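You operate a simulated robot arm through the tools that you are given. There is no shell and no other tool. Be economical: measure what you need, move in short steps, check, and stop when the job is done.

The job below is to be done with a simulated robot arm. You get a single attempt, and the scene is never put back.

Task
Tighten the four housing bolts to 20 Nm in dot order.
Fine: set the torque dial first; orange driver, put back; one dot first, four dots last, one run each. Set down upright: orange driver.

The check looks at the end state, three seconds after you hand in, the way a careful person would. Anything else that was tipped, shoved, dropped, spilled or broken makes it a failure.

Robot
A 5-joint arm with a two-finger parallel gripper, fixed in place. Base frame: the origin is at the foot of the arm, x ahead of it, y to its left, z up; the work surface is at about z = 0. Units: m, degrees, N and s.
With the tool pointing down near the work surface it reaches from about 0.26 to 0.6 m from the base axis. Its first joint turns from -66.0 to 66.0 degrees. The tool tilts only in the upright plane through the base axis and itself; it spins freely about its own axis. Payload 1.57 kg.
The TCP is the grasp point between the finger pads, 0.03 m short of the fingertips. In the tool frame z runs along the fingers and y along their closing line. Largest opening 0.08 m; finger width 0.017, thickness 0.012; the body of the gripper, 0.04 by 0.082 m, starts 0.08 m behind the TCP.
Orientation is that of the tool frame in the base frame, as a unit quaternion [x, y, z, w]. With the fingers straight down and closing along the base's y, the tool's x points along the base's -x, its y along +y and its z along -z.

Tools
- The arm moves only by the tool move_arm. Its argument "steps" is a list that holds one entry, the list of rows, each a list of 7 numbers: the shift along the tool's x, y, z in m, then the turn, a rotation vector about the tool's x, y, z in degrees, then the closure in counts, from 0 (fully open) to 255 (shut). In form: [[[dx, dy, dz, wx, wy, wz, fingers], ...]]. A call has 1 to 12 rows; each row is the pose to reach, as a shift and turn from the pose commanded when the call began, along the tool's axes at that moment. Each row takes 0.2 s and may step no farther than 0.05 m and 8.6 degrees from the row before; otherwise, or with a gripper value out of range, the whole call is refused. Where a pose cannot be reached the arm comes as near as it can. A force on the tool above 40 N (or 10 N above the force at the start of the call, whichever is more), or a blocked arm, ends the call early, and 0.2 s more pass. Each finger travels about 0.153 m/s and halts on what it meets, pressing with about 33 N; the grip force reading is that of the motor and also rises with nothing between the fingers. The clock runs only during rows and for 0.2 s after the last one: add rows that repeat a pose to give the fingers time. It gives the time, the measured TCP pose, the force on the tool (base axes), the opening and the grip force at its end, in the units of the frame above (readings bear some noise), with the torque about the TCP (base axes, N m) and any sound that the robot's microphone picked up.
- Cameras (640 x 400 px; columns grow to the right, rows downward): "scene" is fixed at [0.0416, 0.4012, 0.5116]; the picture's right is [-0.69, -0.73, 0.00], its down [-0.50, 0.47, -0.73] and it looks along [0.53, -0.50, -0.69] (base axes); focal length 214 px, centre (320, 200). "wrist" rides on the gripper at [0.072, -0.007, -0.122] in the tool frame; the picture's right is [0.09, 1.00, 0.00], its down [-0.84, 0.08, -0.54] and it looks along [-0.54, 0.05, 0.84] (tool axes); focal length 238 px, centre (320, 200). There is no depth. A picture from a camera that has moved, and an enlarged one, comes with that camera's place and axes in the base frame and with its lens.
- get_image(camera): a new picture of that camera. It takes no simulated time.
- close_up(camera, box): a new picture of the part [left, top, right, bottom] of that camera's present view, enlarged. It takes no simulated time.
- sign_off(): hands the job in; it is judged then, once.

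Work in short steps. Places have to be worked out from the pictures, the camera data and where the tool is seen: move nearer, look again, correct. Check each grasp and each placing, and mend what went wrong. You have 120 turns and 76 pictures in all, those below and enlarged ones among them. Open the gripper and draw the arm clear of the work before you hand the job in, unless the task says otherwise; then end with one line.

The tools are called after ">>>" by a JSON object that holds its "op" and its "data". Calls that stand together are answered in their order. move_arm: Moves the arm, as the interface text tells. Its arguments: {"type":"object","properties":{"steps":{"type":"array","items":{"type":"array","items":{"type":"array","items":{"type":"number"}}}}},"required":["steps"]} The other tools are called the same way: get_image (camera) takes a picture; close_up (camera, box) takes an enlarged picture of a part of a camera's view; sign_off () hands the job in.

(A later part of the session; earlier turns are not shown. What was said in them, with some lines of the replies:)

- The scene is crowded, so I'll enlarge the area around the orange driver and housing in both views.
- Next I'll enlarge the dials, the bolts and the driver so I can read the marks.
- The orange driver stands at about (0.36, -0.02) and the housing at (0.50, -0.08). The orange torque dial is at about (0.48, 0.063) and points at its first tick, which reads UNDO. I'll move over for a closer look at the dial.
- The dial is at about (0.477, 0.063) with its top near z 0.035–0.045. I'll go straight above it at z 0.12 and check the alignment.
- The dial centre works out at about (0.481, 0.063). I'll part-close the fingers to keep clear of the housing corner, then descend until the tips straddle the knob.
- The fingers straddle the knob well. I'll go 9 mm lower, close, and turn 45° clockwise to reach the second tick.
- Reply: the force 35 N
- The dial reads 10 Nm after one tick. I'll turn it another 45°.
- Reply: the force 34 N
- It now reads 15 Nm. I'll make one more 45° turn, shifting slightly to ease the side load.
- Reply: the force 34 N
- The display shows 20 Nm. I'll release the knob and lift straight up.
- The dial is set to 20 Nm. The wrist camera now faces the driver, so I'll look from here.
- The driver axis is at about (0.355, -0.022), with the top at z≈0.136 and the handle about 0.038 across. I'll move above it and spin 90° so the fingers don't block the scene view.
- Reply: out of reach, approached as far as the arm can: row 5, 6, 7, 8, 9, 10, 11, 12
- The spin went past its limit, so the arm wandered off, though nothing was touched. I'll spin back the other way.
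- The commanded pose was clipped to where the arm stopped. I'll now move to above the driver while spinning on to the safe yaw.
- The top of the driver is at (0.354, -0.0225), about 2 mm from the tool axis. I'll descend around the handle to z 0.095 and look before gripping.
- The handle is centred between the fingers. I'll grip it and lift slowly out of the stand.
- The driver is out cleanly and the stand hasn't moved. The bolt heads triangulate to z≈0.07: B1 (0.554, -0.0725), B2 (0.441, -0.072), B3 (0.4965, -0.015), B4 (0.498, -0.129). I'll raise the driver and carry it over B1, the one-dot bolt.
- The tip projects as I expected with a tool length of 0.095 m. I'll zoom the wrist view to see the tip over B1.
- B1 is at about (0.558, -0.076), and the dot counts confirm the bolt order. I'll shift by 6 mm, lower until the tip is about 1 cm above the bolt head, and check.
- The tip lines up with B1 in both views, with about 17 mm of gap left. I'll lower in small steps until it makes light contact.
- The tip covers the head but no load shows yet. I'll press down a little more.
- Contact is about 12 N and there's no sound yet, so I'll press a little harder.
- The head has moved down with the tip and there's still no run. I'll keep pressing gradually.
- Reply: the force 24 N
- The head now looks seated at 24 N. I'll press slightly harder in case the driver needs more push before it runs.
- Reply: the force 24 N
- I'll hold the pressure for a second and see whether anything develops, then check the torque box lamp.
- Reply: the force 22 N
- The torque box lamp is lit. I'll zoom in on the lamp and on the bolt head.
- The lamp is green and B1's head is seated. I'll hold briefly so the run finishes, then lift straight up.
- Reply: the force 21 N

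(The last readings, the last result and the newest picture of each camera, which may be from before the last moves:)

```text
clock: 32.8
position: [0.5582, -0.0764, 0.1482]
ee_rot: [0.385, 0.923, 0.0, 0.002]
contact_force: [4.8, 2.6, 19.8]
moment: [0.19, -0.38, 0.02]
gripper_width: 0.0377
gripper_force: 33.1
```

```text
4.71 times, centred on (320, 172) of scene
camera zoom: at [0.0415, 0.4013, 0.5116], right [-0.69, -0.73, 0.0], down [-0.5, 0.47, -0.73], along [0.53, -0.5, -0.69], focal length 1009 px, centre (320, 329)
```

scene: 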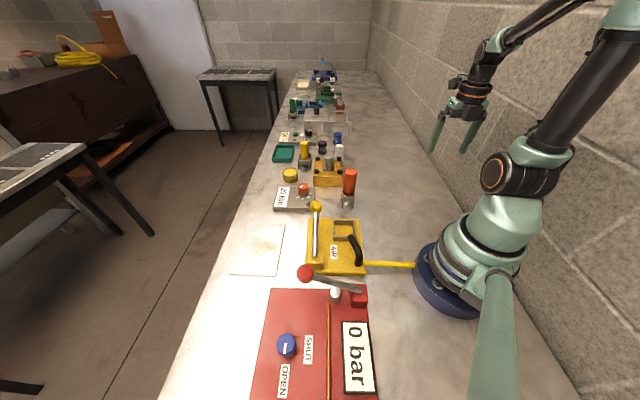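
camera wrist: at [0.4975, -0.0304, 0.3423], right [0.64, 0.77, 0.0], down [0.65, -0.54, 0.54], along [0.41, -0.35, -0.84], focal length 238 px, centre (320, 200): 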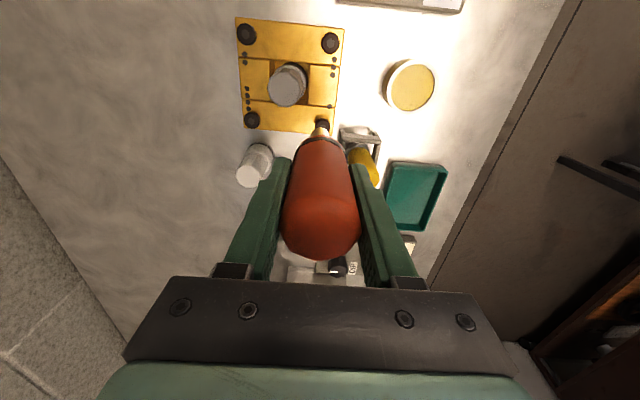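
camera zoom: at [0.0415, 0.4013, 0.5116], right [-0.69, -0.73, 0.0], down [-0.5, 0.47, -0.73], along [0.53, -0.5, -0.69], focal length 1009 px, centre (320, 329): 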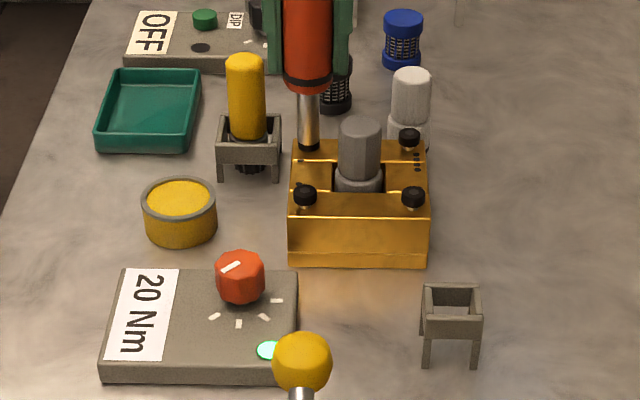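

The lamp is steady green. I'll lift off B1 to clear the centre cylinder, then look.

>>> {"op": "move_arm", "data": {"steps": [[[0, 0, -0.01, 0, 0, 0, 220], [0, 0, -0.04, 0, 0, 0, 220], [0, 0, -0.075, 0, 0, 0, 220], [0, 0, -0.09, 0, 0, 0, 220], [0, 0, -0.09, 0, 0, 0, 220]]]}}

>>> {"op": "close_up", "data": {"camera": "scene", "box": [280, 110, 360, 215]}}

>>> {"op": "close_up", "data": {"camera": "wrist", "box": [230, 10, 390, 150]}}

```text
clock: 34.0
position: [0.5566, -0.078, 0.2388]
ee_rot: [0.384, 0.923, 0.0, 0.0]
contact_force: [0.4, 0.1, -4.3]
moment: [-0.04, -0.02, 0.0]
gripper_width: 0.0375
gripper_force: 32.7
```

```text
3.81 times, centred on (320, 162) of scene
camera zoom: at [0.0417, 0.4012, 0.5116], right [-0.69, -0.73, 0.0], down [-0.5, 0.47, -0.73], along [0.53, -0.5, -0.69], focal length 817 px, centre (320, 343)
```

zoom: 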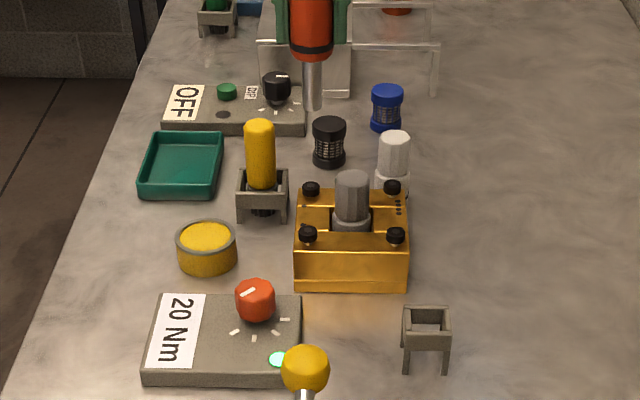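

```text
2.86 times, centred on (310, 80) of wrist
camera zoom: at [0.5018, -0.0323, 0.3604], right [0.64, 0.77, 0.0], down [0.65, -0.54, 0.54], along [0.41, -0.35, -0.84], focal length 681 px, centre (349, 543)
```

zoom: 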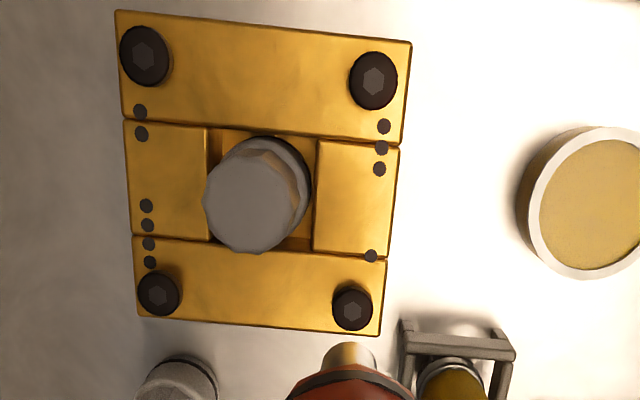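

The lamp stays green and B1 is seated. The driver slid about 8 mm up in the grip, so its tip is now about 0.087 below the TCP. B2 works out at (0.443, -0.0755), so I'll go there and stop above the head.

>>> {"op": "move_arm", "data": {"steps": [[[0.0272, -0.0269, 0, 0, 0, 0, 220], [0.0544, -0.0538, 0, 0, 0, 0, 220], [0.0816, -0.0807, 0, 0, 0, 0, 220], [0.0816, -0.0807, 0.03, 0, 0, 0, 220], [0.0816, -0.0807, 0.065, 0, 0, 0, 220], [0.0816, -0.0807, 0.065, 0, 0, 0, 220]]]}}

>>> {"op": "close_up", "data": {"camera": "scene", "box": [310, 140, 370, 190]}}

>>> {"op": "close_up", "data": {"camera": "wrist", "box": [250, 60, 410, 200]}}

```text
clock: 35.4
position: [0.4423, -0.0761, 0.1725]
ee_rot: [0.384, 0.923, 0.0, 0.0]
contact_force: [-0.1, -0.1, -3.8]
moment: [-0.03, 0.0, -0.01]
gripper_width: 0.0376
gripper_force: 32.8
```

```text
8.00 times, centred on (340, 165) of scene
camera zoom: at [0.0417, 0.4012, 0.5116], right [-0.69, -0.73, 0.0], down [-0.5, 0.47, -0.73], along [0.53, -0.5, -0.69], focal length 1716 px, centre (160, 480)
```

zoom: 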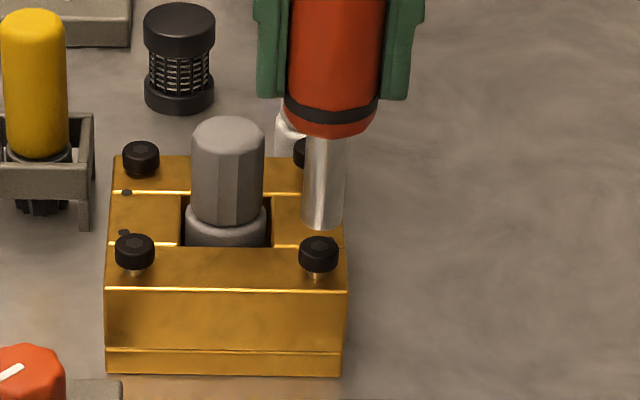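

```text
2.86 times, centred on (330, 130) of wrist
camera zoom: at [0.3871, -0.0306, 0.2937], right [0.64, 0.77, 0.0], down [0.64, -0.54, 0.54], along [0.42, -0.35, -0.84], focal length 681 px, centre (291, 400)
```

zoom: 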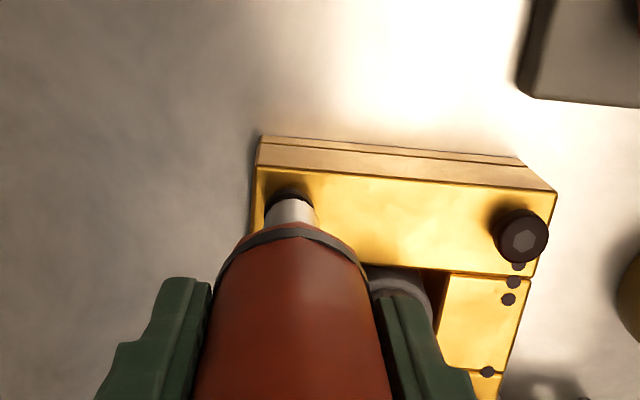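

The tip is aligned over B2 in both views. I'll lower to contact, then press in small steps.

>>> {"op": "move_arm", "data": {"steps": [[[0, 0, 0.008, 0, 0, 0, 220], [0, 0, 0.012, 0, 0, 0, 220], [0, 0, 0.014, 0, 0, 0, 220], [0, 0, 0.016, 0, 0, 0, 220], [0, 0, 0.018, 0, 0, 0, 220], [0, 0, 0.02, 0, 0, 0, 220], [0, 0, 0.02, 0, 0, 0, 220]]]}}

>>> {"op": "close_up", "data": {"camera": "scene", "box": [280, 140, 370, 215]}}

```text
clock: 37.0
position: [0.4432, -0.0748, 0.1534]
ee_rot: [0.383, 0.924, 0.0, 0.001]
contact_force: [-1.2, -1.1, 6.0]
moment: [-0.18, 0.13, 0.0]
gripper_width: 0.0375
gripper_force: 33.1
```

```text
5.33 times, centred on (325, 178) of scene
camera zoom: at [0.0416, 0.4012, 0.5116], right [-0.69, -0.73, 0.0], down [-0.5, 0.47, -0.73], along [0.53, -0.5, -0.69], focal length 1144 px, centre (293, 320)
```

zoom: 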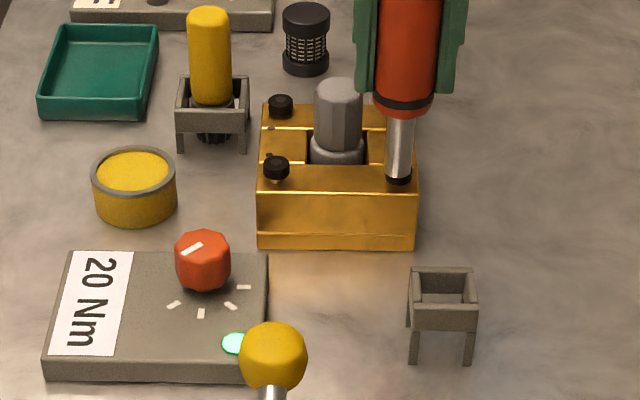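

Contact is about 10 N. I'll keep pressing in small steps as I did for B1.

>>> {"op": "move_arm", "data": {"steps": [[[0, 0, 0.001, 0, 0, 0, 220], [0, 0, 0.002, 0, 0, 0, 220], [0, 0, 0.003, 0, 0, 0, 220], [0, 0, 0.004, 0, 0, 0, 220], [0, 0, 0.005, 0, 0, 0, 220], [0, 0, 0.005, 0, 0, 0, 220], [0, 0, 0.005, 0, 0, 0, 220]]]}}

>>> {"op": "close_up", "data": {"camera": "scene", "box": [280, 140, 370, 215]}}

```text
clock: 38.6
position: [0.444, -0.0744, 0.1487]
ee_rot: [0.384, 0.923, 0.001, 0.001]
contact_force: [-2.5, -2.1, 25.8]
moment: [0.1, 0.06, -0.01]
gripper_width: 0.0377
gripper_force: 33.6
```

```text
5.33 times, centred on (325, 178) of scene
camera zoom: at [0.0415, 0.4013, 0.5116], right [-0.69, -0.73, 0.0], down [-0.5, 0.47, -0.73], along [0.53, -0.5, -0.69], focal length 1144 px, centre (293, 320)
```

zoom: 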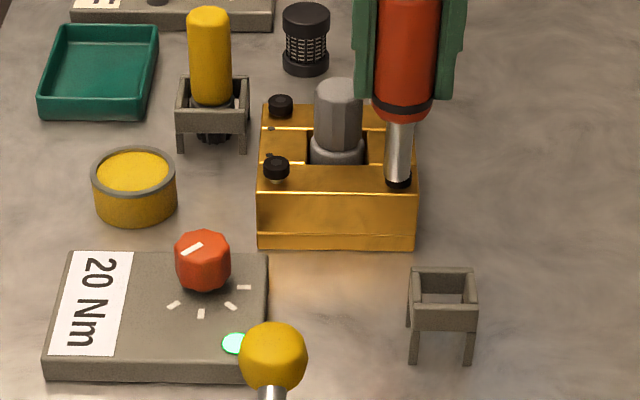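

The head is going down at about 26 N. I'll add 2 mm and hold, then zoom in.

>>> {"op": "move_arm", "data": {"steps": [[[0, 0, 0.001, 0, 0, 0, 220], [0, 0, 0.002, 0, 0, 0, 220], [0, 0, 0.003, 0, 0, 0, 220], [0, 0, 0.003, 0, 0, 0, 220], [0, 0, 0.003, 0, 0, 0, 220], [0, 0, 0.003, 0, 0, 0, 220], [0, 0, 0.003, 0, 0, 0, 220]]]}}

>>> {"op": "close_up", "data": {"camera": "scene", "box": [310, 140, 370, 190]}}

```text
clock: 40.2
position: [0.4431, -0.0741, 0.1441]
ee_rot: [0.384, 0.923, 0.0, 0.0]
contact_force: [3.2, 1.6, 7.6]
moment: [0.15, -0.24, 0.03]
gripper_width: 0.0379
gripper_force: 33.4
```

```text
8.00 times, centred on (340, 165) of scene
camera zoom: at [0.0416, 0.4012, 0.5116], right [-0.69, -0.73, 0.0], down [-0.5, 0.47, -0.73], along [0.53, -0.5, -0.69], focal length 1716 px, centre (160, 480)
```

zoom: 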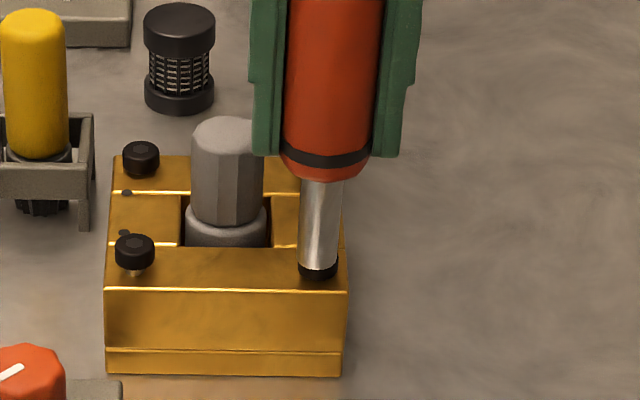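

The load dropped, so the bolt ran down under the tip. I'll follow with a small press to be sure it's seated.

>>> {"op": "move_arm", "data": {"steps": [[[0, 0, 0.001, 0, 0, 0, 220], [0, 0, 0.002, 0, 0, 0, 220], [0, 0, 0.002, 0, 0, 0, 220], [0, 0, 0.002, 0, 0, 0, 220], [0, 0, 0.002, 0, 0, 0, 220]]]}}

>>> {"op": "close_up", "data": {"camera": "scene", "box": [280, 140, 370, 215]}}

```text
clock: 41.4
position: [0.4424, -0.0749, 0.1431]
ee_rot: [0.384, 0.923, 0.001, 0.0]
contact_force: [-3.8, 2.7, 15.7]
moment: [0.15, 0.34, 0.02]
gripper_width: 0.0378
gripper_force: 32.6
```

```text
5.33 times, centred on (325, 178) of scene
camera zoom: at [0.0416, 0.4013, 0.5116], right [-0.69, -0.73, 0.0], down [-0.5, 0.47, -0.73], along [0.53, -0.5, -0.69], focal length 1144 px, centre (293, 320)
```

zoom: 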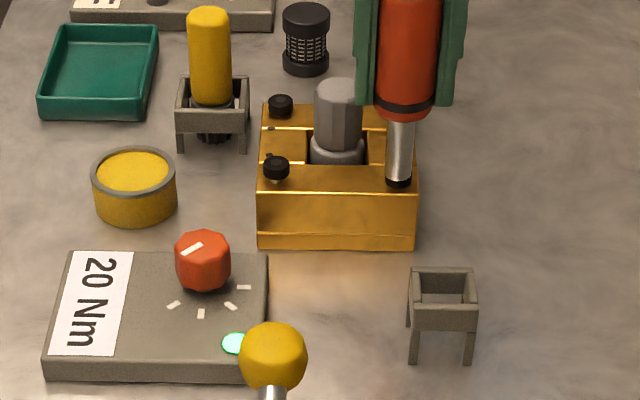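

B2 looks seated, so I'll lift off and compare the two heads.

>>> {"op": "move_arm", "data": {"steps": [[[0, 0, -0.01, 0, 0, 0, 220], [0, 0, -0.045, 0, 0, 0, 220], [0, 0, -0.085, 0, 0, 0, 220], [0, 0, -0.085, 0, 0, 0, 220]]]}}

>>> {"op": "close_up", "data": {"camera": "scene", "box": [310, 130, 370, 180]}}

```text
clock: 42.4
position: [0.4441, -0.0762, 0.2301]
ee_rot: [0.385, 0.923, 0.001, -0.001]
contact_force: [-0.1, -0.1, -4.5]
moment: [-0.01, 0.02, 0.05]
gripper_width: 0.0376
gripper_force: 33.1
```

```text
8.00 times, centred on (340, 155) of scene
camera zoom: at [0.0417, 0.4012, 0.5116], right [-0.69, -0.73, 0.0], down [-0.5, 0.47, -0.73], along [0.53, -0.5, -0.69], focal length 1716 px, centre (160, 560)
```

zoom: 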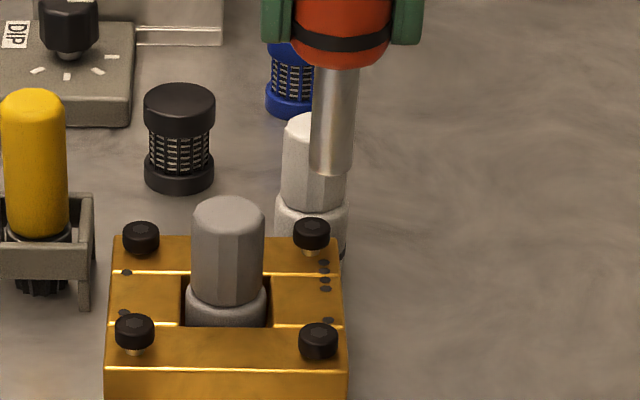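

B1 and B2 are both fully seated. The tip is now about 0.082 below the TCP. Next I'll go above B3, the three-dot bolt, at (0.500, -0.019).

>>> {"op": "move_arm", "data": {"steps": [[[0, 0.04, 0, 0, 0, 0, 220], [0, 0.0802, 0, 0, 0, 0, 220], [0, 0.0802, 0.03, 0, 0, 0, 220], [0, 0.0802, 0.065, 0, 0, 0, 220], [0, 0.0802, 0.065, 0, 0, 0, 220]]]}}

>>> {"op": "close_up", "data": {"camera": "scene", "box": [300, 140, 360, 190]}}

>>> {"op": "close_up", "data": {"camera": "wrist", "box": [230, 60, 390, 200]}}

```text
clock: 43.6
position: [0.4993, -0.0189, 0.1632]
ee_rot: [0.384, 0.923, 0.0, 0.0]
contact_force: [-0.4, 0.1, -3.4]
moment: [0.0, -0.05, 0.01]
gripper_width: 0.0376
gripper_force: 32.9
```

```text
8.00 times, centred on (330, 165) of scene
camera zoom: at [0.0417, 0.4012, 0.5116], right [-0.69, -0.73, 0.0], down [-0.5, 0.47, -0.73], along [0.53, -0.5, -0.69], focal length 1716 px, centre (240, 480)
```

zoom: 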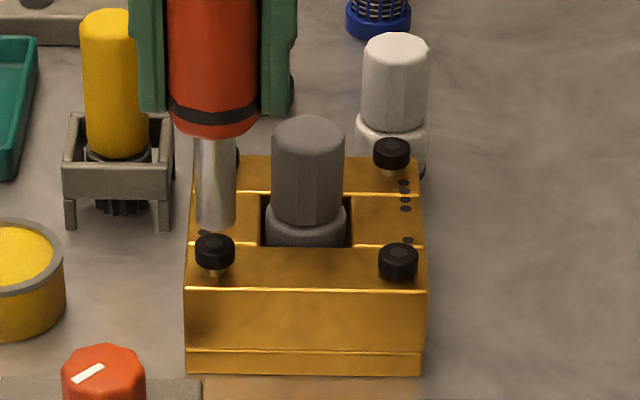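

```text
2.86 times, centred on (310, 130) of wrist
camera zoom: at [0.445, 0.0259, 0.2851], right [0.64, 0.77, 0.0], down [0.64, -0.54, 0.54], along [0.42, -0.35, -0.84], focal length 681 px, centre (349, 400)
```

zoom: 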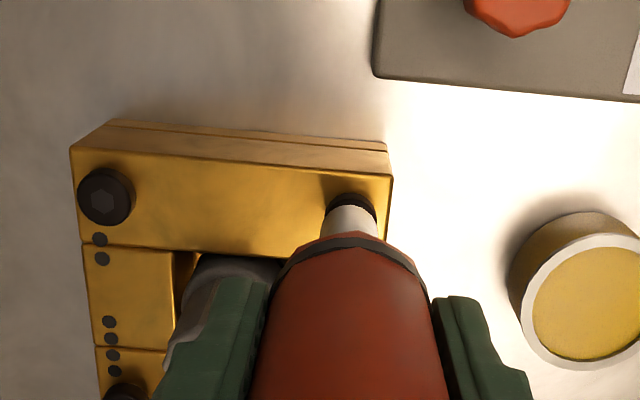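

The tip is aligned over B3. I'll lower and press in one continuous motion.

>>> {"op": "move_arm", "data": {"steps": [[[0, 0, 0.008, 0, 0, 0, 220], [0, 0, 0.012, 0, 0, 0, 220], [0, 0, 0.014, 0, 0, 0, 220], [0, 0, 0.016, 0, 0, 0, 220], [0, 0, 0.018, 0, 0, 0, 220], [0, 0, 0.02, 0, 0, 0, 220], [0, 0, 0.022, 0, 0, 0, 220], [0, 0, 0.023, 0, 0, 0, 220], [0, 0, 0.024, 0, 0, 0, 220], [0, 0, 0.025, 0, 0, 0, 220], [0, 0, 0.026, 0, 0, 0, 220], [0, 0, 0.027, 0, 0, 0, 220]]]}}

>>> {"op": "close_up", "data": {"camera": "scene", "box": [275, 140, 360, 215]}}

```text
clock: 46.2
position: [0.5008, -0.0174, 0.1376]
ee_rot: [0.384, 0.923, 0.001, 0.002]
contact_force: [-0.4, -1.6, 23.9]
moment: [-0.33, 0.11, 0.0]
gripper_width: 0.0378
gripper_force: 33.4
```

```text
5.33 times, centred on (318, 178) of scene
camera zoom: at [0.0415, 0.4013, 0.5116], right [-0.69, -0.73, 0.0], down [-0.5, 0.47, -0.73], along [0.53, -0.5, -0.69], focal length 1144 px, centre (333, 320)
```

zoom: 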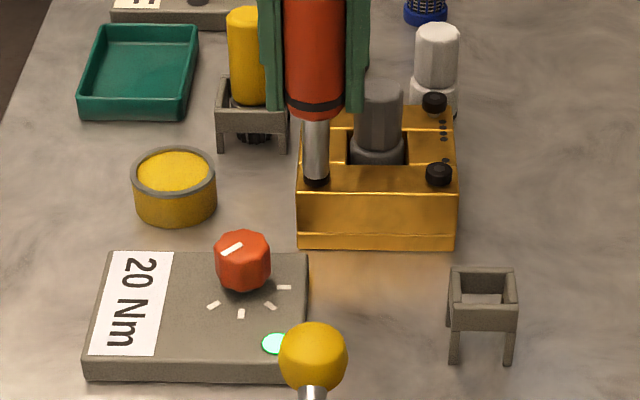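

It's at 24 N with the head mostly down. I'll press a bit further and hold.

>>> {"op": "move_arm", "data": {"steps": [[[0, 0, 0.001, 0, 0, 0, 220], [0, 0, 0.002, 0, 0, 0, 220], [0, 0, 0.003, 0, 0, 0, 220], [0, 0, 0.004, 0, 0, 0, 220], [0, 0, 0.004, 0, 0, 0, 220], [0, 0, 0.004, 0, 0, 0, 220], [0, 0, 0.004, 0, 0, 0, 220]]]}}

>>> {"op": "close_up", "data": {"camera": "scene", "box": [300, 140, 360, 190]}}

```text
clock: 47.8
position: [0.5011, -0.0172, 0.1328]
ee_rot: [0.384, 0.923, 0.0, 0.001]
contact_force: [1.5, 3.6, 23.0]
moment: [0.4, -0.14, 0.03]
gripper_width: 0.0375
gripper_force: 32.9
```

```text
8.00 times, centred on (330, 165) of scene
camera zoom: at [0.0415, 0.4012, 0.5116], right [-0.69, -0.73, 0.0], down [-0.5, 0.47, -0.73], along [0.53, -0.5, -0.69], focal length 1716 px, centre (240, 480)
```

zoom: 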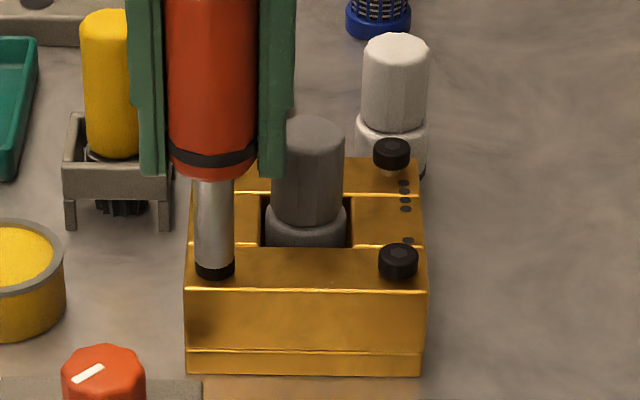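

B3 is seated. I'll lift and check it.

>>> {"op": "move_arm", "data": {"steps": [[[0, 0, -0.01, 0, 0, 0, 220], [0, 0, -0.045, 0, 0, 0, 220], [0, 0, -0.09, 0, 0, 0, 220], [0, 0, -0.09, 0, 0, 0, 220]]]}}

>>> {"op": "close_up", "data": {"camera": "scene", "box": [280, 110, 370, 210]}}

```text
clock: 48.8
position: [0.4993, -0.0183, 0.2234]
ee_rot: [0.384, 0.923, 0.0, -0.001]
contact_force: [0.3, 0.1, -5.1]
moment: [-0.02, -0.02, -0.02]
gripper_width: 0.0377
gripper_force: 33.3
```

```text
4.00 times, centred on (325, 160) of scene
camera zoom: at [0.0417, 0.4012, 0.5116], right [-0.69, -0.73, 0.0], down [-0.5, 0.47, -0.73], along [0.53, -0.5, -0.69], focal length 858 px, centre (300, 360)
```

zoom: 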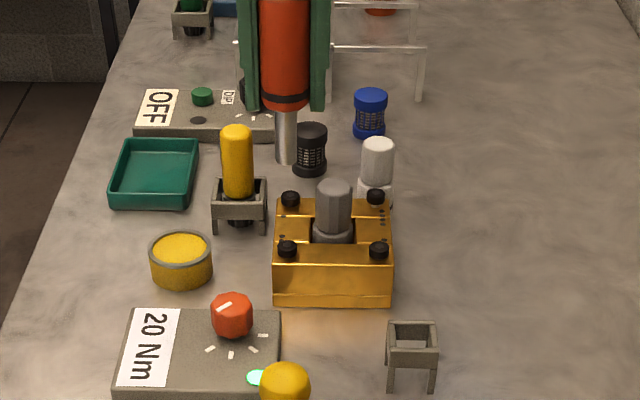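

B3 is seated and the tip is now about 0.074 below the TCP. B4, the four-dot bolt, is at (0.500, -0.133), and the white bottle nearby is low and about 7 cm away. I'll move above B4.

>>> {"op": "move_arm", "data": {"steps": [[[-0.027, -0.0267, 0, 0, 0, 0, 220], [-0.054, -0.0534, 0, 0, 0, 0, 220], [-0.081, -0.0802, 0, 0, 0, 0, 220], [-0.081, -0.0802, 0.03, 0, 0, 0, 220], [-0.081, -0.0802, 0.065, 0, 0, 0, 220], [-0.081, -0.0802, 0.065, 0, 0, 0, 220]]]}}

>>> {"op": "close_up", "data": {"camera": "scene", "box": [310, 130, 370, 180]}}

>>> {"op": "close_up", "data": {"camera": "wrist", "box": [250, 60, 410, 200]}}

```text
clock: 50.2
position: [0.4993, -0.1312, 0.1572]
ee_rot: [0.384, 0.923, 0.001, 0.0]
contact_force: [0.0, 0.0, -4.6]
moment: [0.01, 0.01, 0.0]
gripper_width: 0.0375
gripper_force: 32.8
```

```text
8.00 times, centred on (340, 155) of scene
camera zoom: at [0.0417, 0.4012, 0.5116], right [-0.69, -0.73, 0.0], down [-0.5, 0.47, -0.73], along [0.53, -0.5, -0.69], focal length 1716 px, centre (160, 560)
```

zoom: 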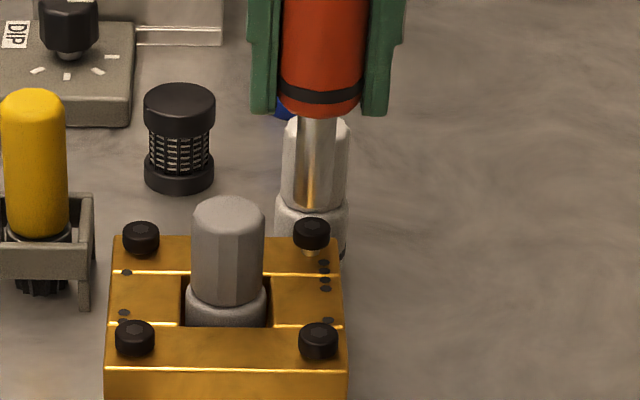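

```text
2.86 times, centred on (330, 130) of wrist
camera zoom: at [0.4447, -0.0866, 0.2782], right [0.64, 0.77, 0.0], down [0.64, -0.54, 0.54], along [0.42, -0.35, -0.84], focal length 681 px, centre (291, 400)
```

zoom: 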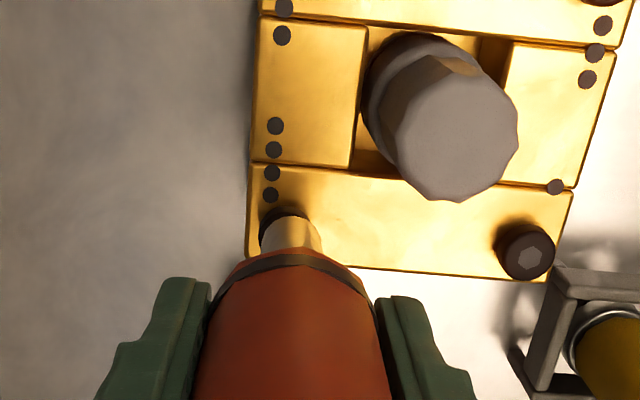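

B4 is aligned. I'll lower and press the same way.

>>> {"op": "move_arm", "data": {"steps": [[[0, 0, 0.009, 0, 0, 0, 220], [0, 0, 0.013, 0, 0, 0, 220], [0, 0, 0.016, 0, 0, 0, 220], [0, 0, 0.018, 0, 0, 0, 220], [0, 0, 0.02, 0, 0, 0, 220], [0, 0, 0.022, 0, 0, 0, 220], [0, 0, 0.024, 0, 0, 0, 220], [0, 0, 0.025, 0, 0, 0, 220], [0, 0, 0.026, 0, 0, 0, 220], [0, 0, 0.027, 0, 0, 0, 220], [0, 0, 0.028, 0, 0, 0, 220], [0, 0, 0.028, 0, 0, 0, 220]]]}}

>>> {"op": "close_up", "data": {"camera": "scene", "box": [310, 130, 370, 180]}}

```text
clock: 52.8
position: [0.5011, -0.1333, 0.1302]
ee_rot: [0.384, 0.923, 0.0, 0.002]
contact_force: [-1.1, -6.1, 24.0]
moment: [-0.53, 0.15, 0.04]
gripper_width: 0.0378
gripper_force: 33.2
```

```text
8.00 times, centred on (340, 155) of scene
camera zoom: at [0.0415, 0.4013, 0.5116], right [-0.69, -0.73, 0.0], down [-0.5, 0.47, -0.73], along [0.53, -0.5, -0.69], focal length 1716 px, centre (160, 560)
```

zoom: 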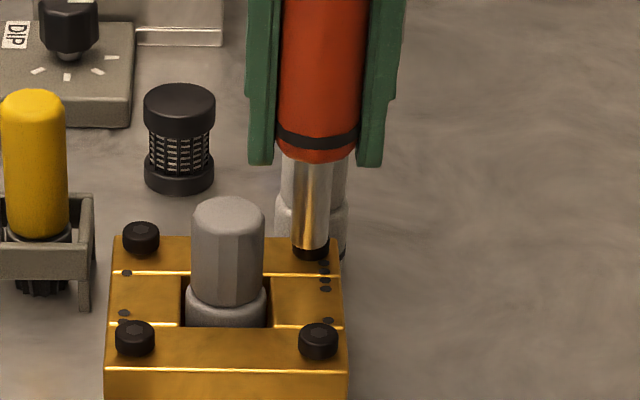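

The head looks seated already. I'll do one short hold with slight extra push, then lift.

>>> {"op": "move_arm", "data": {"steps": [[[0, 0, 0.001, 0, 0, 0, 220], [0, 0, 0.002, 0, 0, 0, 220], [0, 0, 0.003, 0, 0, 0, 220], [0, 0, 0.003, 0, 0, 0, 220], [0, 0, 0.003, 0, 0, 0, 220], [0, 0, 0.003, 0, 0, 0, 220], [0, 0, -0.005, 0, 0, 0, 220], [0, 0, -0.045, 0, 0, 0, 220], [0, 0, -0.09, 0, 0, 0, 220], [0, 0, -0.1, 0, 0, 0, 220], [0, 0, -0.1, 0, 0, 0, 220]]]}}

>>> {"op": "close_up", "data": {"camera": "scene", "box": [310, 130, 370, 180]}}

>>> {"op": "close_up", "data": {"camera": "scene", "box": [280, 90, 380, 215]}}

```text
clock: 55.2
position: [0.5009, -0.1318, 0.2305]
ee_rot: [0.384, 0.923, 0.0, -0.001]
contact_force: [-0.6, 0.3, -5.0]
moment: [-0.01, 0.0, -0.01]
gripper_width: 0.0375
gripper_force: 33.0
```

```text
8.00 times, centred on (340, 155) of scene
camera zoom: at [0.0417, 0.4012, 0.5116], right [-0.69, -0.73, 0.0], down [-0.5, 0.47, -0.73], along [0.53, -0.5, -0.69], focal length 1716 px, centre (160, 560)
```

zoom: 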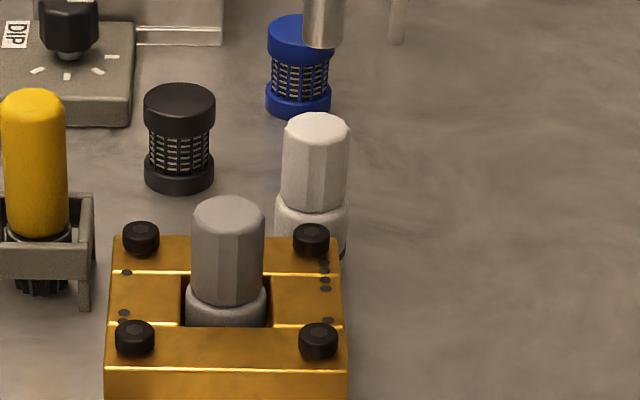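

```text
3.20 times, centred on (330, 152) of scene
camera zoom: at [0.0417, 0.4012, 0.5116], right [-0.69, -0.73, 0.0], down [-0.5, 0.47, -0.73], along [0.53, -0.5, -0.69], focal length 686 px, centre (288, 352)
```

zoom: 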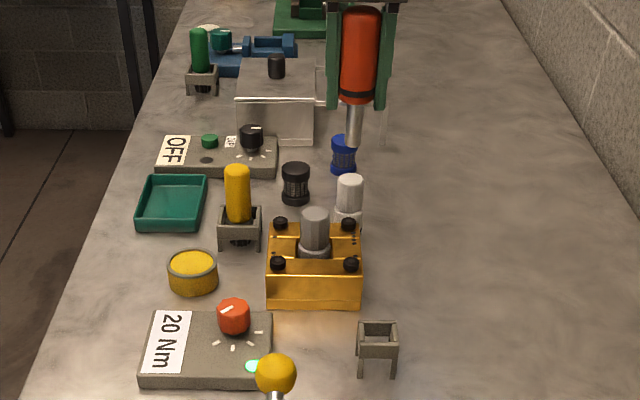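

All four heads are seated and the lamp is green. The driver has slid about 28 mm up in the grip in total. I'll carry it back over its stand and stop with the tip above the ring to check.

>>> {"op": "move_arm", "data": {"steps": [[[0.0361, -0.0053, 0, 0, 0, 0, 220], [0.0722, -0.0106, 0, 0, 0, 0, 220], [0.1083, -0.0158, 0, 0, 0, 0, 220], [0.1444, -0.0211, 0, 0, 0, 0, 220], [0.1805, -0.0264, 0, 0, 0, 0, 220], [0.1805, -0.0264, 0.04, 0, 0, 0, 220], [0.1805, -0.0264, 0.08, 0, 0, 0, 220], [0.1805, -0.0264, 0.08, 0, 0, 0, 220]]]}}

>>> {"op": "close_up", "data": {"camera": "scene", "box": [320, 150, 380, 215]}}

>>> {"op": "close_up", "data": {"camera": "wrist", "box": [240, 60, 400, 200]}}

```text
clock: 57.0
position: [0.3537, -0.0243, 0.1486]
ee_rot: [0.384, 0.923, 0.0, -0.001]
contact_force: [-0.6, 0.1, -4.6]
moment: [0.03, -0.04, -0.01]
gripper_width: 0.0377
gripper_force: 32.6
```

```text
6.15 times, centred on (350, 182) of scene
camera zoom: at [0.0417, 0.4012, 0.5116], right [-0.69, -0.73, 0.0], down [-0.5, 0.47, -0.73], along [0.53, -0.5, -0.69], focal length 1320 px, centre (135, 308)
```

zoom: 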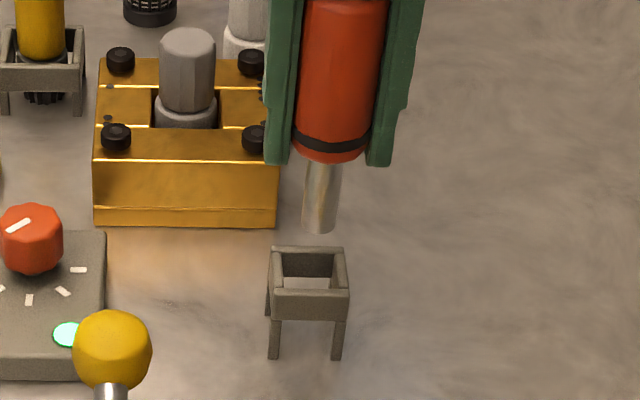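

```text
2.86 times, centred on (320, 130) of wrist
camera zoom: at [0.2987, 0.0209, 0.2692], right [0.64, 0.77, 0.0], down [0.64, -0.54, 0.54], along [0.42, -0.35, -0.84], focal length 681 px, centre (320, 400)
```

zoom: 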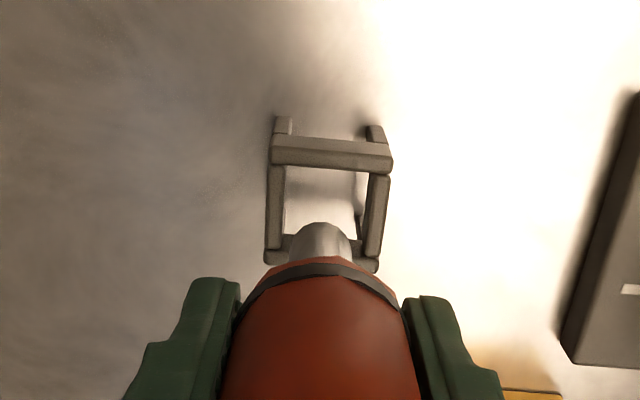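

The ring looks about 2 mm to the +tool-y side of the driver. I'll correct that and lower until the tip is just above the ring.

>>> {"op": "move_arm", "data": {"steps": [[[0, 0.002, 0.01, 0, 0, 0, 220], [0, 0.002, 0.02, 0, 0, 0, 220], [0, 0.002, 0.024, 0, 0, 0, 220], [0, 0.002, 0.024, 0, 0, 0, 220]]]}}

>>> {"op": "close_up", "data": {"camera": "scene", "box": [330, 175, 370, 215]}}

>>> {"op": "close_up", "data": {"camera": "wrist", "box": [280, 70, 360, 150]}}

```text
clock: 58.0
position: [0.3564, -0.0213, 0.1243]
ee_rot: [0.385, 0.923, 0.0, 0.0]
contact_force: [0.4, 0.4, -4.5]
moment: [-0.02, -0.02, -0.01]
gripper_width: 0.0374
gripper_force: 33.3
```

```text
10.00 times, centred on (350, 195) of scene
camera zoom: at [0.0417, 0.4012, 0.5116], right [-0.69, -0.73, 0.0], down [-0.5, 0.47, -0.73], along [0.53, -0.5, -0.69], focal length 2145 px, centre (20, 250)
```

zoom: 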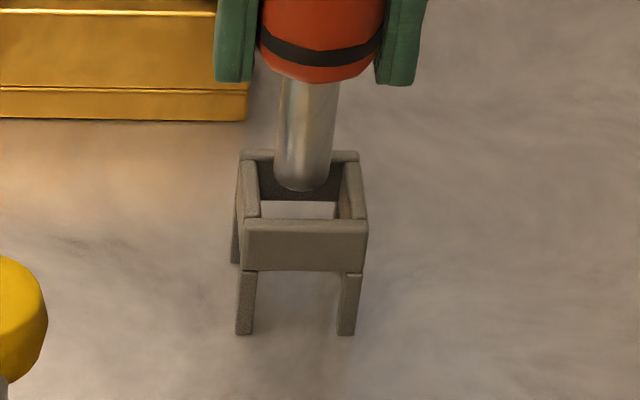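

```text
5.00 times, centred on (320, 110) of wrist
camera zoom: at [0.3003, 0.0237, 0.2452], right [0.64, 0.77, 0.0], down [0.65, -0.54, 0.54], along [0.42, -0.35, -0.84], focal length 1192 px, centre (320, 650)
```

zoom: 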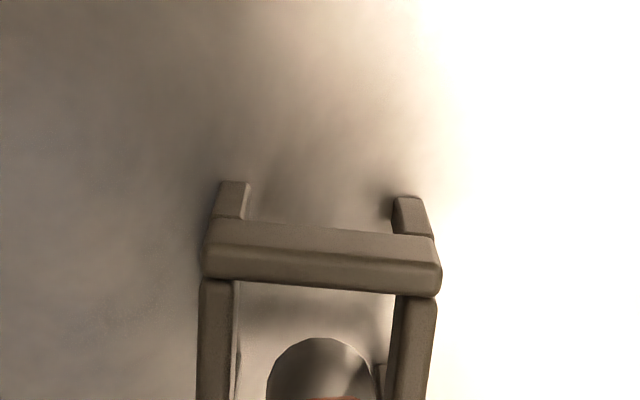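

The tip is centred over the ring opening in both views. I'll insert it until the fingertips are just above the ring top, watching the force.

>>> {"op": "move_arm", "data": {"steps": [[[0, 0, 0.006, 0, 0, 0, 220], [0, 0, 0.012, 0, 0, 0, 220], [0, 0, 0.018, 0, 0, 0, 220], [0, 0, 0.024, 0, 0, 0, 220], [0, 0, 0.03, 0, 0, 0, 220], [0, 0, 0.035, 0, 0, 0, 220], [0, 0, 0.035, 0, 0, 0, 220]]]}}

>>> {"op": "close_up", "data": {"camera": "scene", "box": [330, 165, 370, 215]}}

>>> {"op": "close_up", "data": {"camera": "wrist", "box": [260, 70, 380, 190]}}

```text
clock: 59.6
position: [0.356, -0.0215, 0.0891]
ee_rot: [0.385, 0.923, 0.0, 0.0]
contact_force: [0.5, 0.3, -4.9]
moment: [-0.02, 0.0, 0.0]
gripper_width: 0.0374
gripper_force: 32.8
```

```text
8.00 times, centred on (350, 190) of scene
camera zoom: at [0.0417, 0.4012, 0.5116], right [-0.69, -0.73, 0.0], down [-0.5, 0.47, -0.73], along [0.53, -0.5, -0.69], focal length 1716 px, centre (80, 280)
```

zoom: 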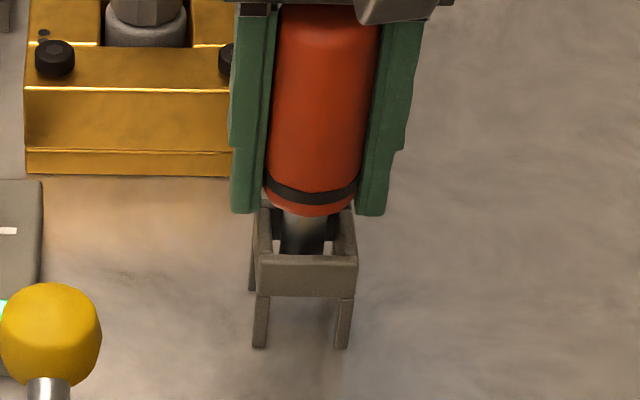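

```text
3.33 times, centred on (320, 130) of wrist
camera zoom: at [0.3001, 0.0237, 0.2108], right [0.64, 0.77, 0.0], down [0.64, -0.54, 0.54], along [0.42, -0.35, -0.84], focal length 794 px, centre (320, 433)
```

zoom: 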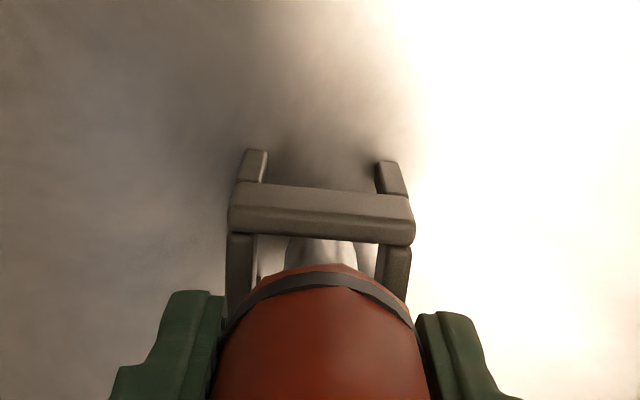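

The sleeve is inside the ring without contact. I'll lower 4 mm more, then ease the grip by about 2 mm so the driver slides down guided by the fingers.

>>> {"op": "move_arm", "data": {"steps": [[[0, 0, 0.004, 0, 0, 0, 220], [0, 0, 0.004, 0, 0, 0, 220], [0, 0, 0.004, 0, 0, 0, 129], [0, 0, 0.004, 0, 0, 0, 129], [0, 0, 0.004, 0, 0, 0, 129]]]}}

>>> {"op": "close_up", "data": {"camera": "scene", "box": [330, 165, 370, 215]}}

```text
clock: 60.8
position: [0.3559, -0.0216, 0.0873]
ee_rot: [0.384, 0.923, 0.0, 0.0]
contact_force: [-0.1, 0.0, 0.3]
moment: [0.03, 0.0, -0.04]
gripper_width: 0.0397
gripper_force: 0.0
```

```text
8.00 times, centred on (350, 190) of scene
camera zoom: at [0.0416, 0.4012, 0.5116], right [-0.69, -0.73, 0.0], down [-0.5, 0.47, -0.73], along [0.53, -0.5, -0.69], focal length 1716 px, centre (80, 280)
```

zoom: 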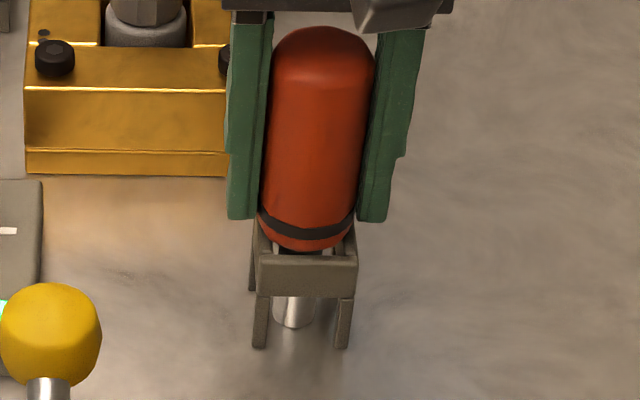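

The driver is resting in its stand. I'll open fully, rise clear, and inspect it.

>>> {"op": "move_arm", "data": {"steps": [[[0, 0, 0, 0, 0, 0, 90], [0, 0, 0, 0, 0, 0, 40], [0, 0, 0, 0, 0, 0, 0], [0, 0, 0, 0, 0, 0, 0], [0, 0, -0.04, 0, 0, 0, 0], [0, 0, -0.08, 0, 0, 0, 0], [0, 0, -0.12, 0, 0, 0, 0], [0, 0, -0.16, 0, 0, 0, 0], [0, 0, -0.2, 0, 0, 0, 0], [0, 0, -0.2, 0, 0, 0, 0]]]}}

>>> {"op": "get_image", "data": {"camera": "scene"}}

>>> {"op": "close_up", "data": {"camera": "scene", "box": [330, 160, 370, 215]}}

>>> {"op": "close_up", "data": {"camera": "scene", "box": [260, 120, 380, 220]}}

>>> {"op": "get_image", "data": {"camera": "wrist"}}

```text
clock: 63.0
position: [0.3568, -0.0192, 0.2869]
ee_rot: [0.383, 0.924, 0.0, 0.0]
contact_force: [0.1, -0.3, 0.1]
moment: [-0.01, -0.04, 0.0]
gripper_width: 0.0799
gripper_force: 0.0
```

```text
7 pictures are left
```

scene: 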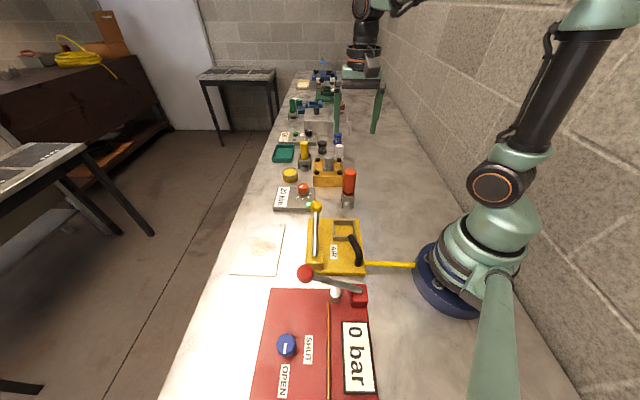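

```text
7.27 times, centred on (350, 188) of scene
camera zoom: at [0.0416, 0.4012, 0.5116], right [-0.69, -0.73, 0.0], down [-0.5, 0.47, -0.73], along [0.53, -0.5, -0.69], focal length 1560 px, centre (102, 291)
```

zoom: 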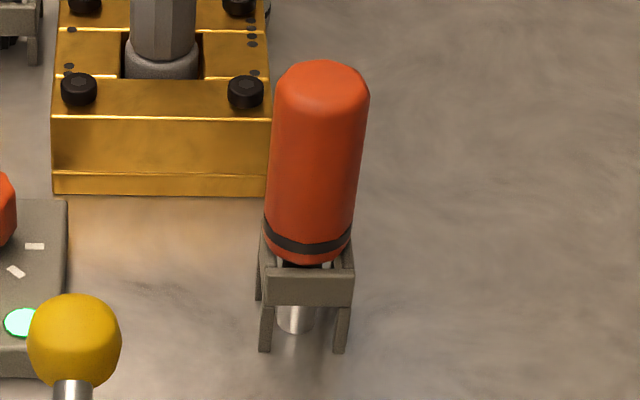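

```text
4.00 times, centred on (320, 170) of scene
camera zoom: at [0.0416, 0.4012, 0.5116], right [-0.69, -0.73, 0.0], down [-0.5, 0.47, -0.73], along [0.53, -0.5, -0.69], focal length 858 px, centre (320, 320)
```

zoom: 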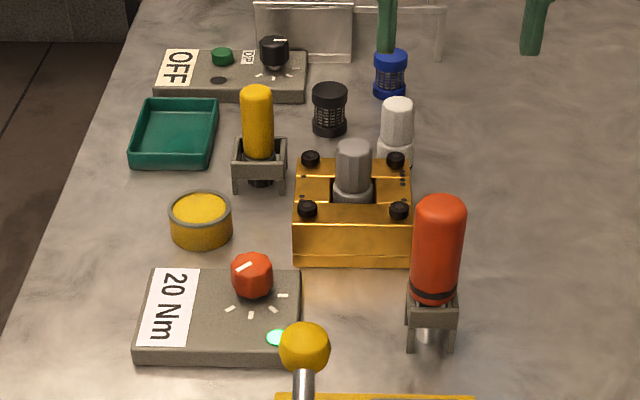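

```text
4 pictures are left
camera wrist: at [0.3019, 0.0254, 0.4081], right [0.64, 0.77, 0.0], down [0.64, -0.54, 0.54], along [0.42, -0.35, -0.84], focal length 238 px, centre (320, 200)
```

wrist: 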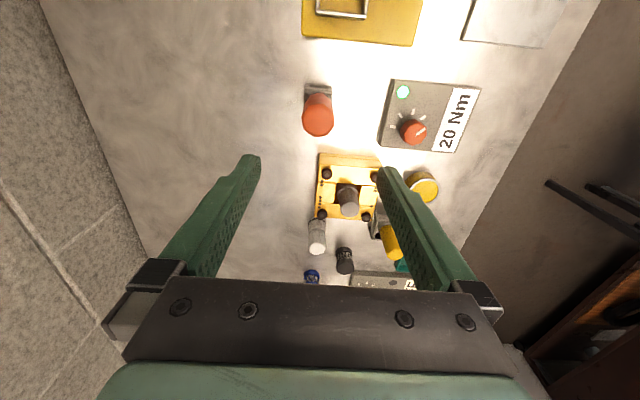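

The driver is upright in its stand, all four heads are seated and the lamp is green. Nothing else has moved, and the arm is open and well clear, so I'm handing in.

>>> {"op": "sign_off", "data": {}}

```text
The job is handed in.
```

I set the dial to 20 Nm and ran all four bolts down in dot order, one to four. All four heads are seated and the lamp on the torque box is green; I heard no click on any bolt. On bolt two the push eased off partway and I pressed again without lifting. The orange driver is back upright in its stand.
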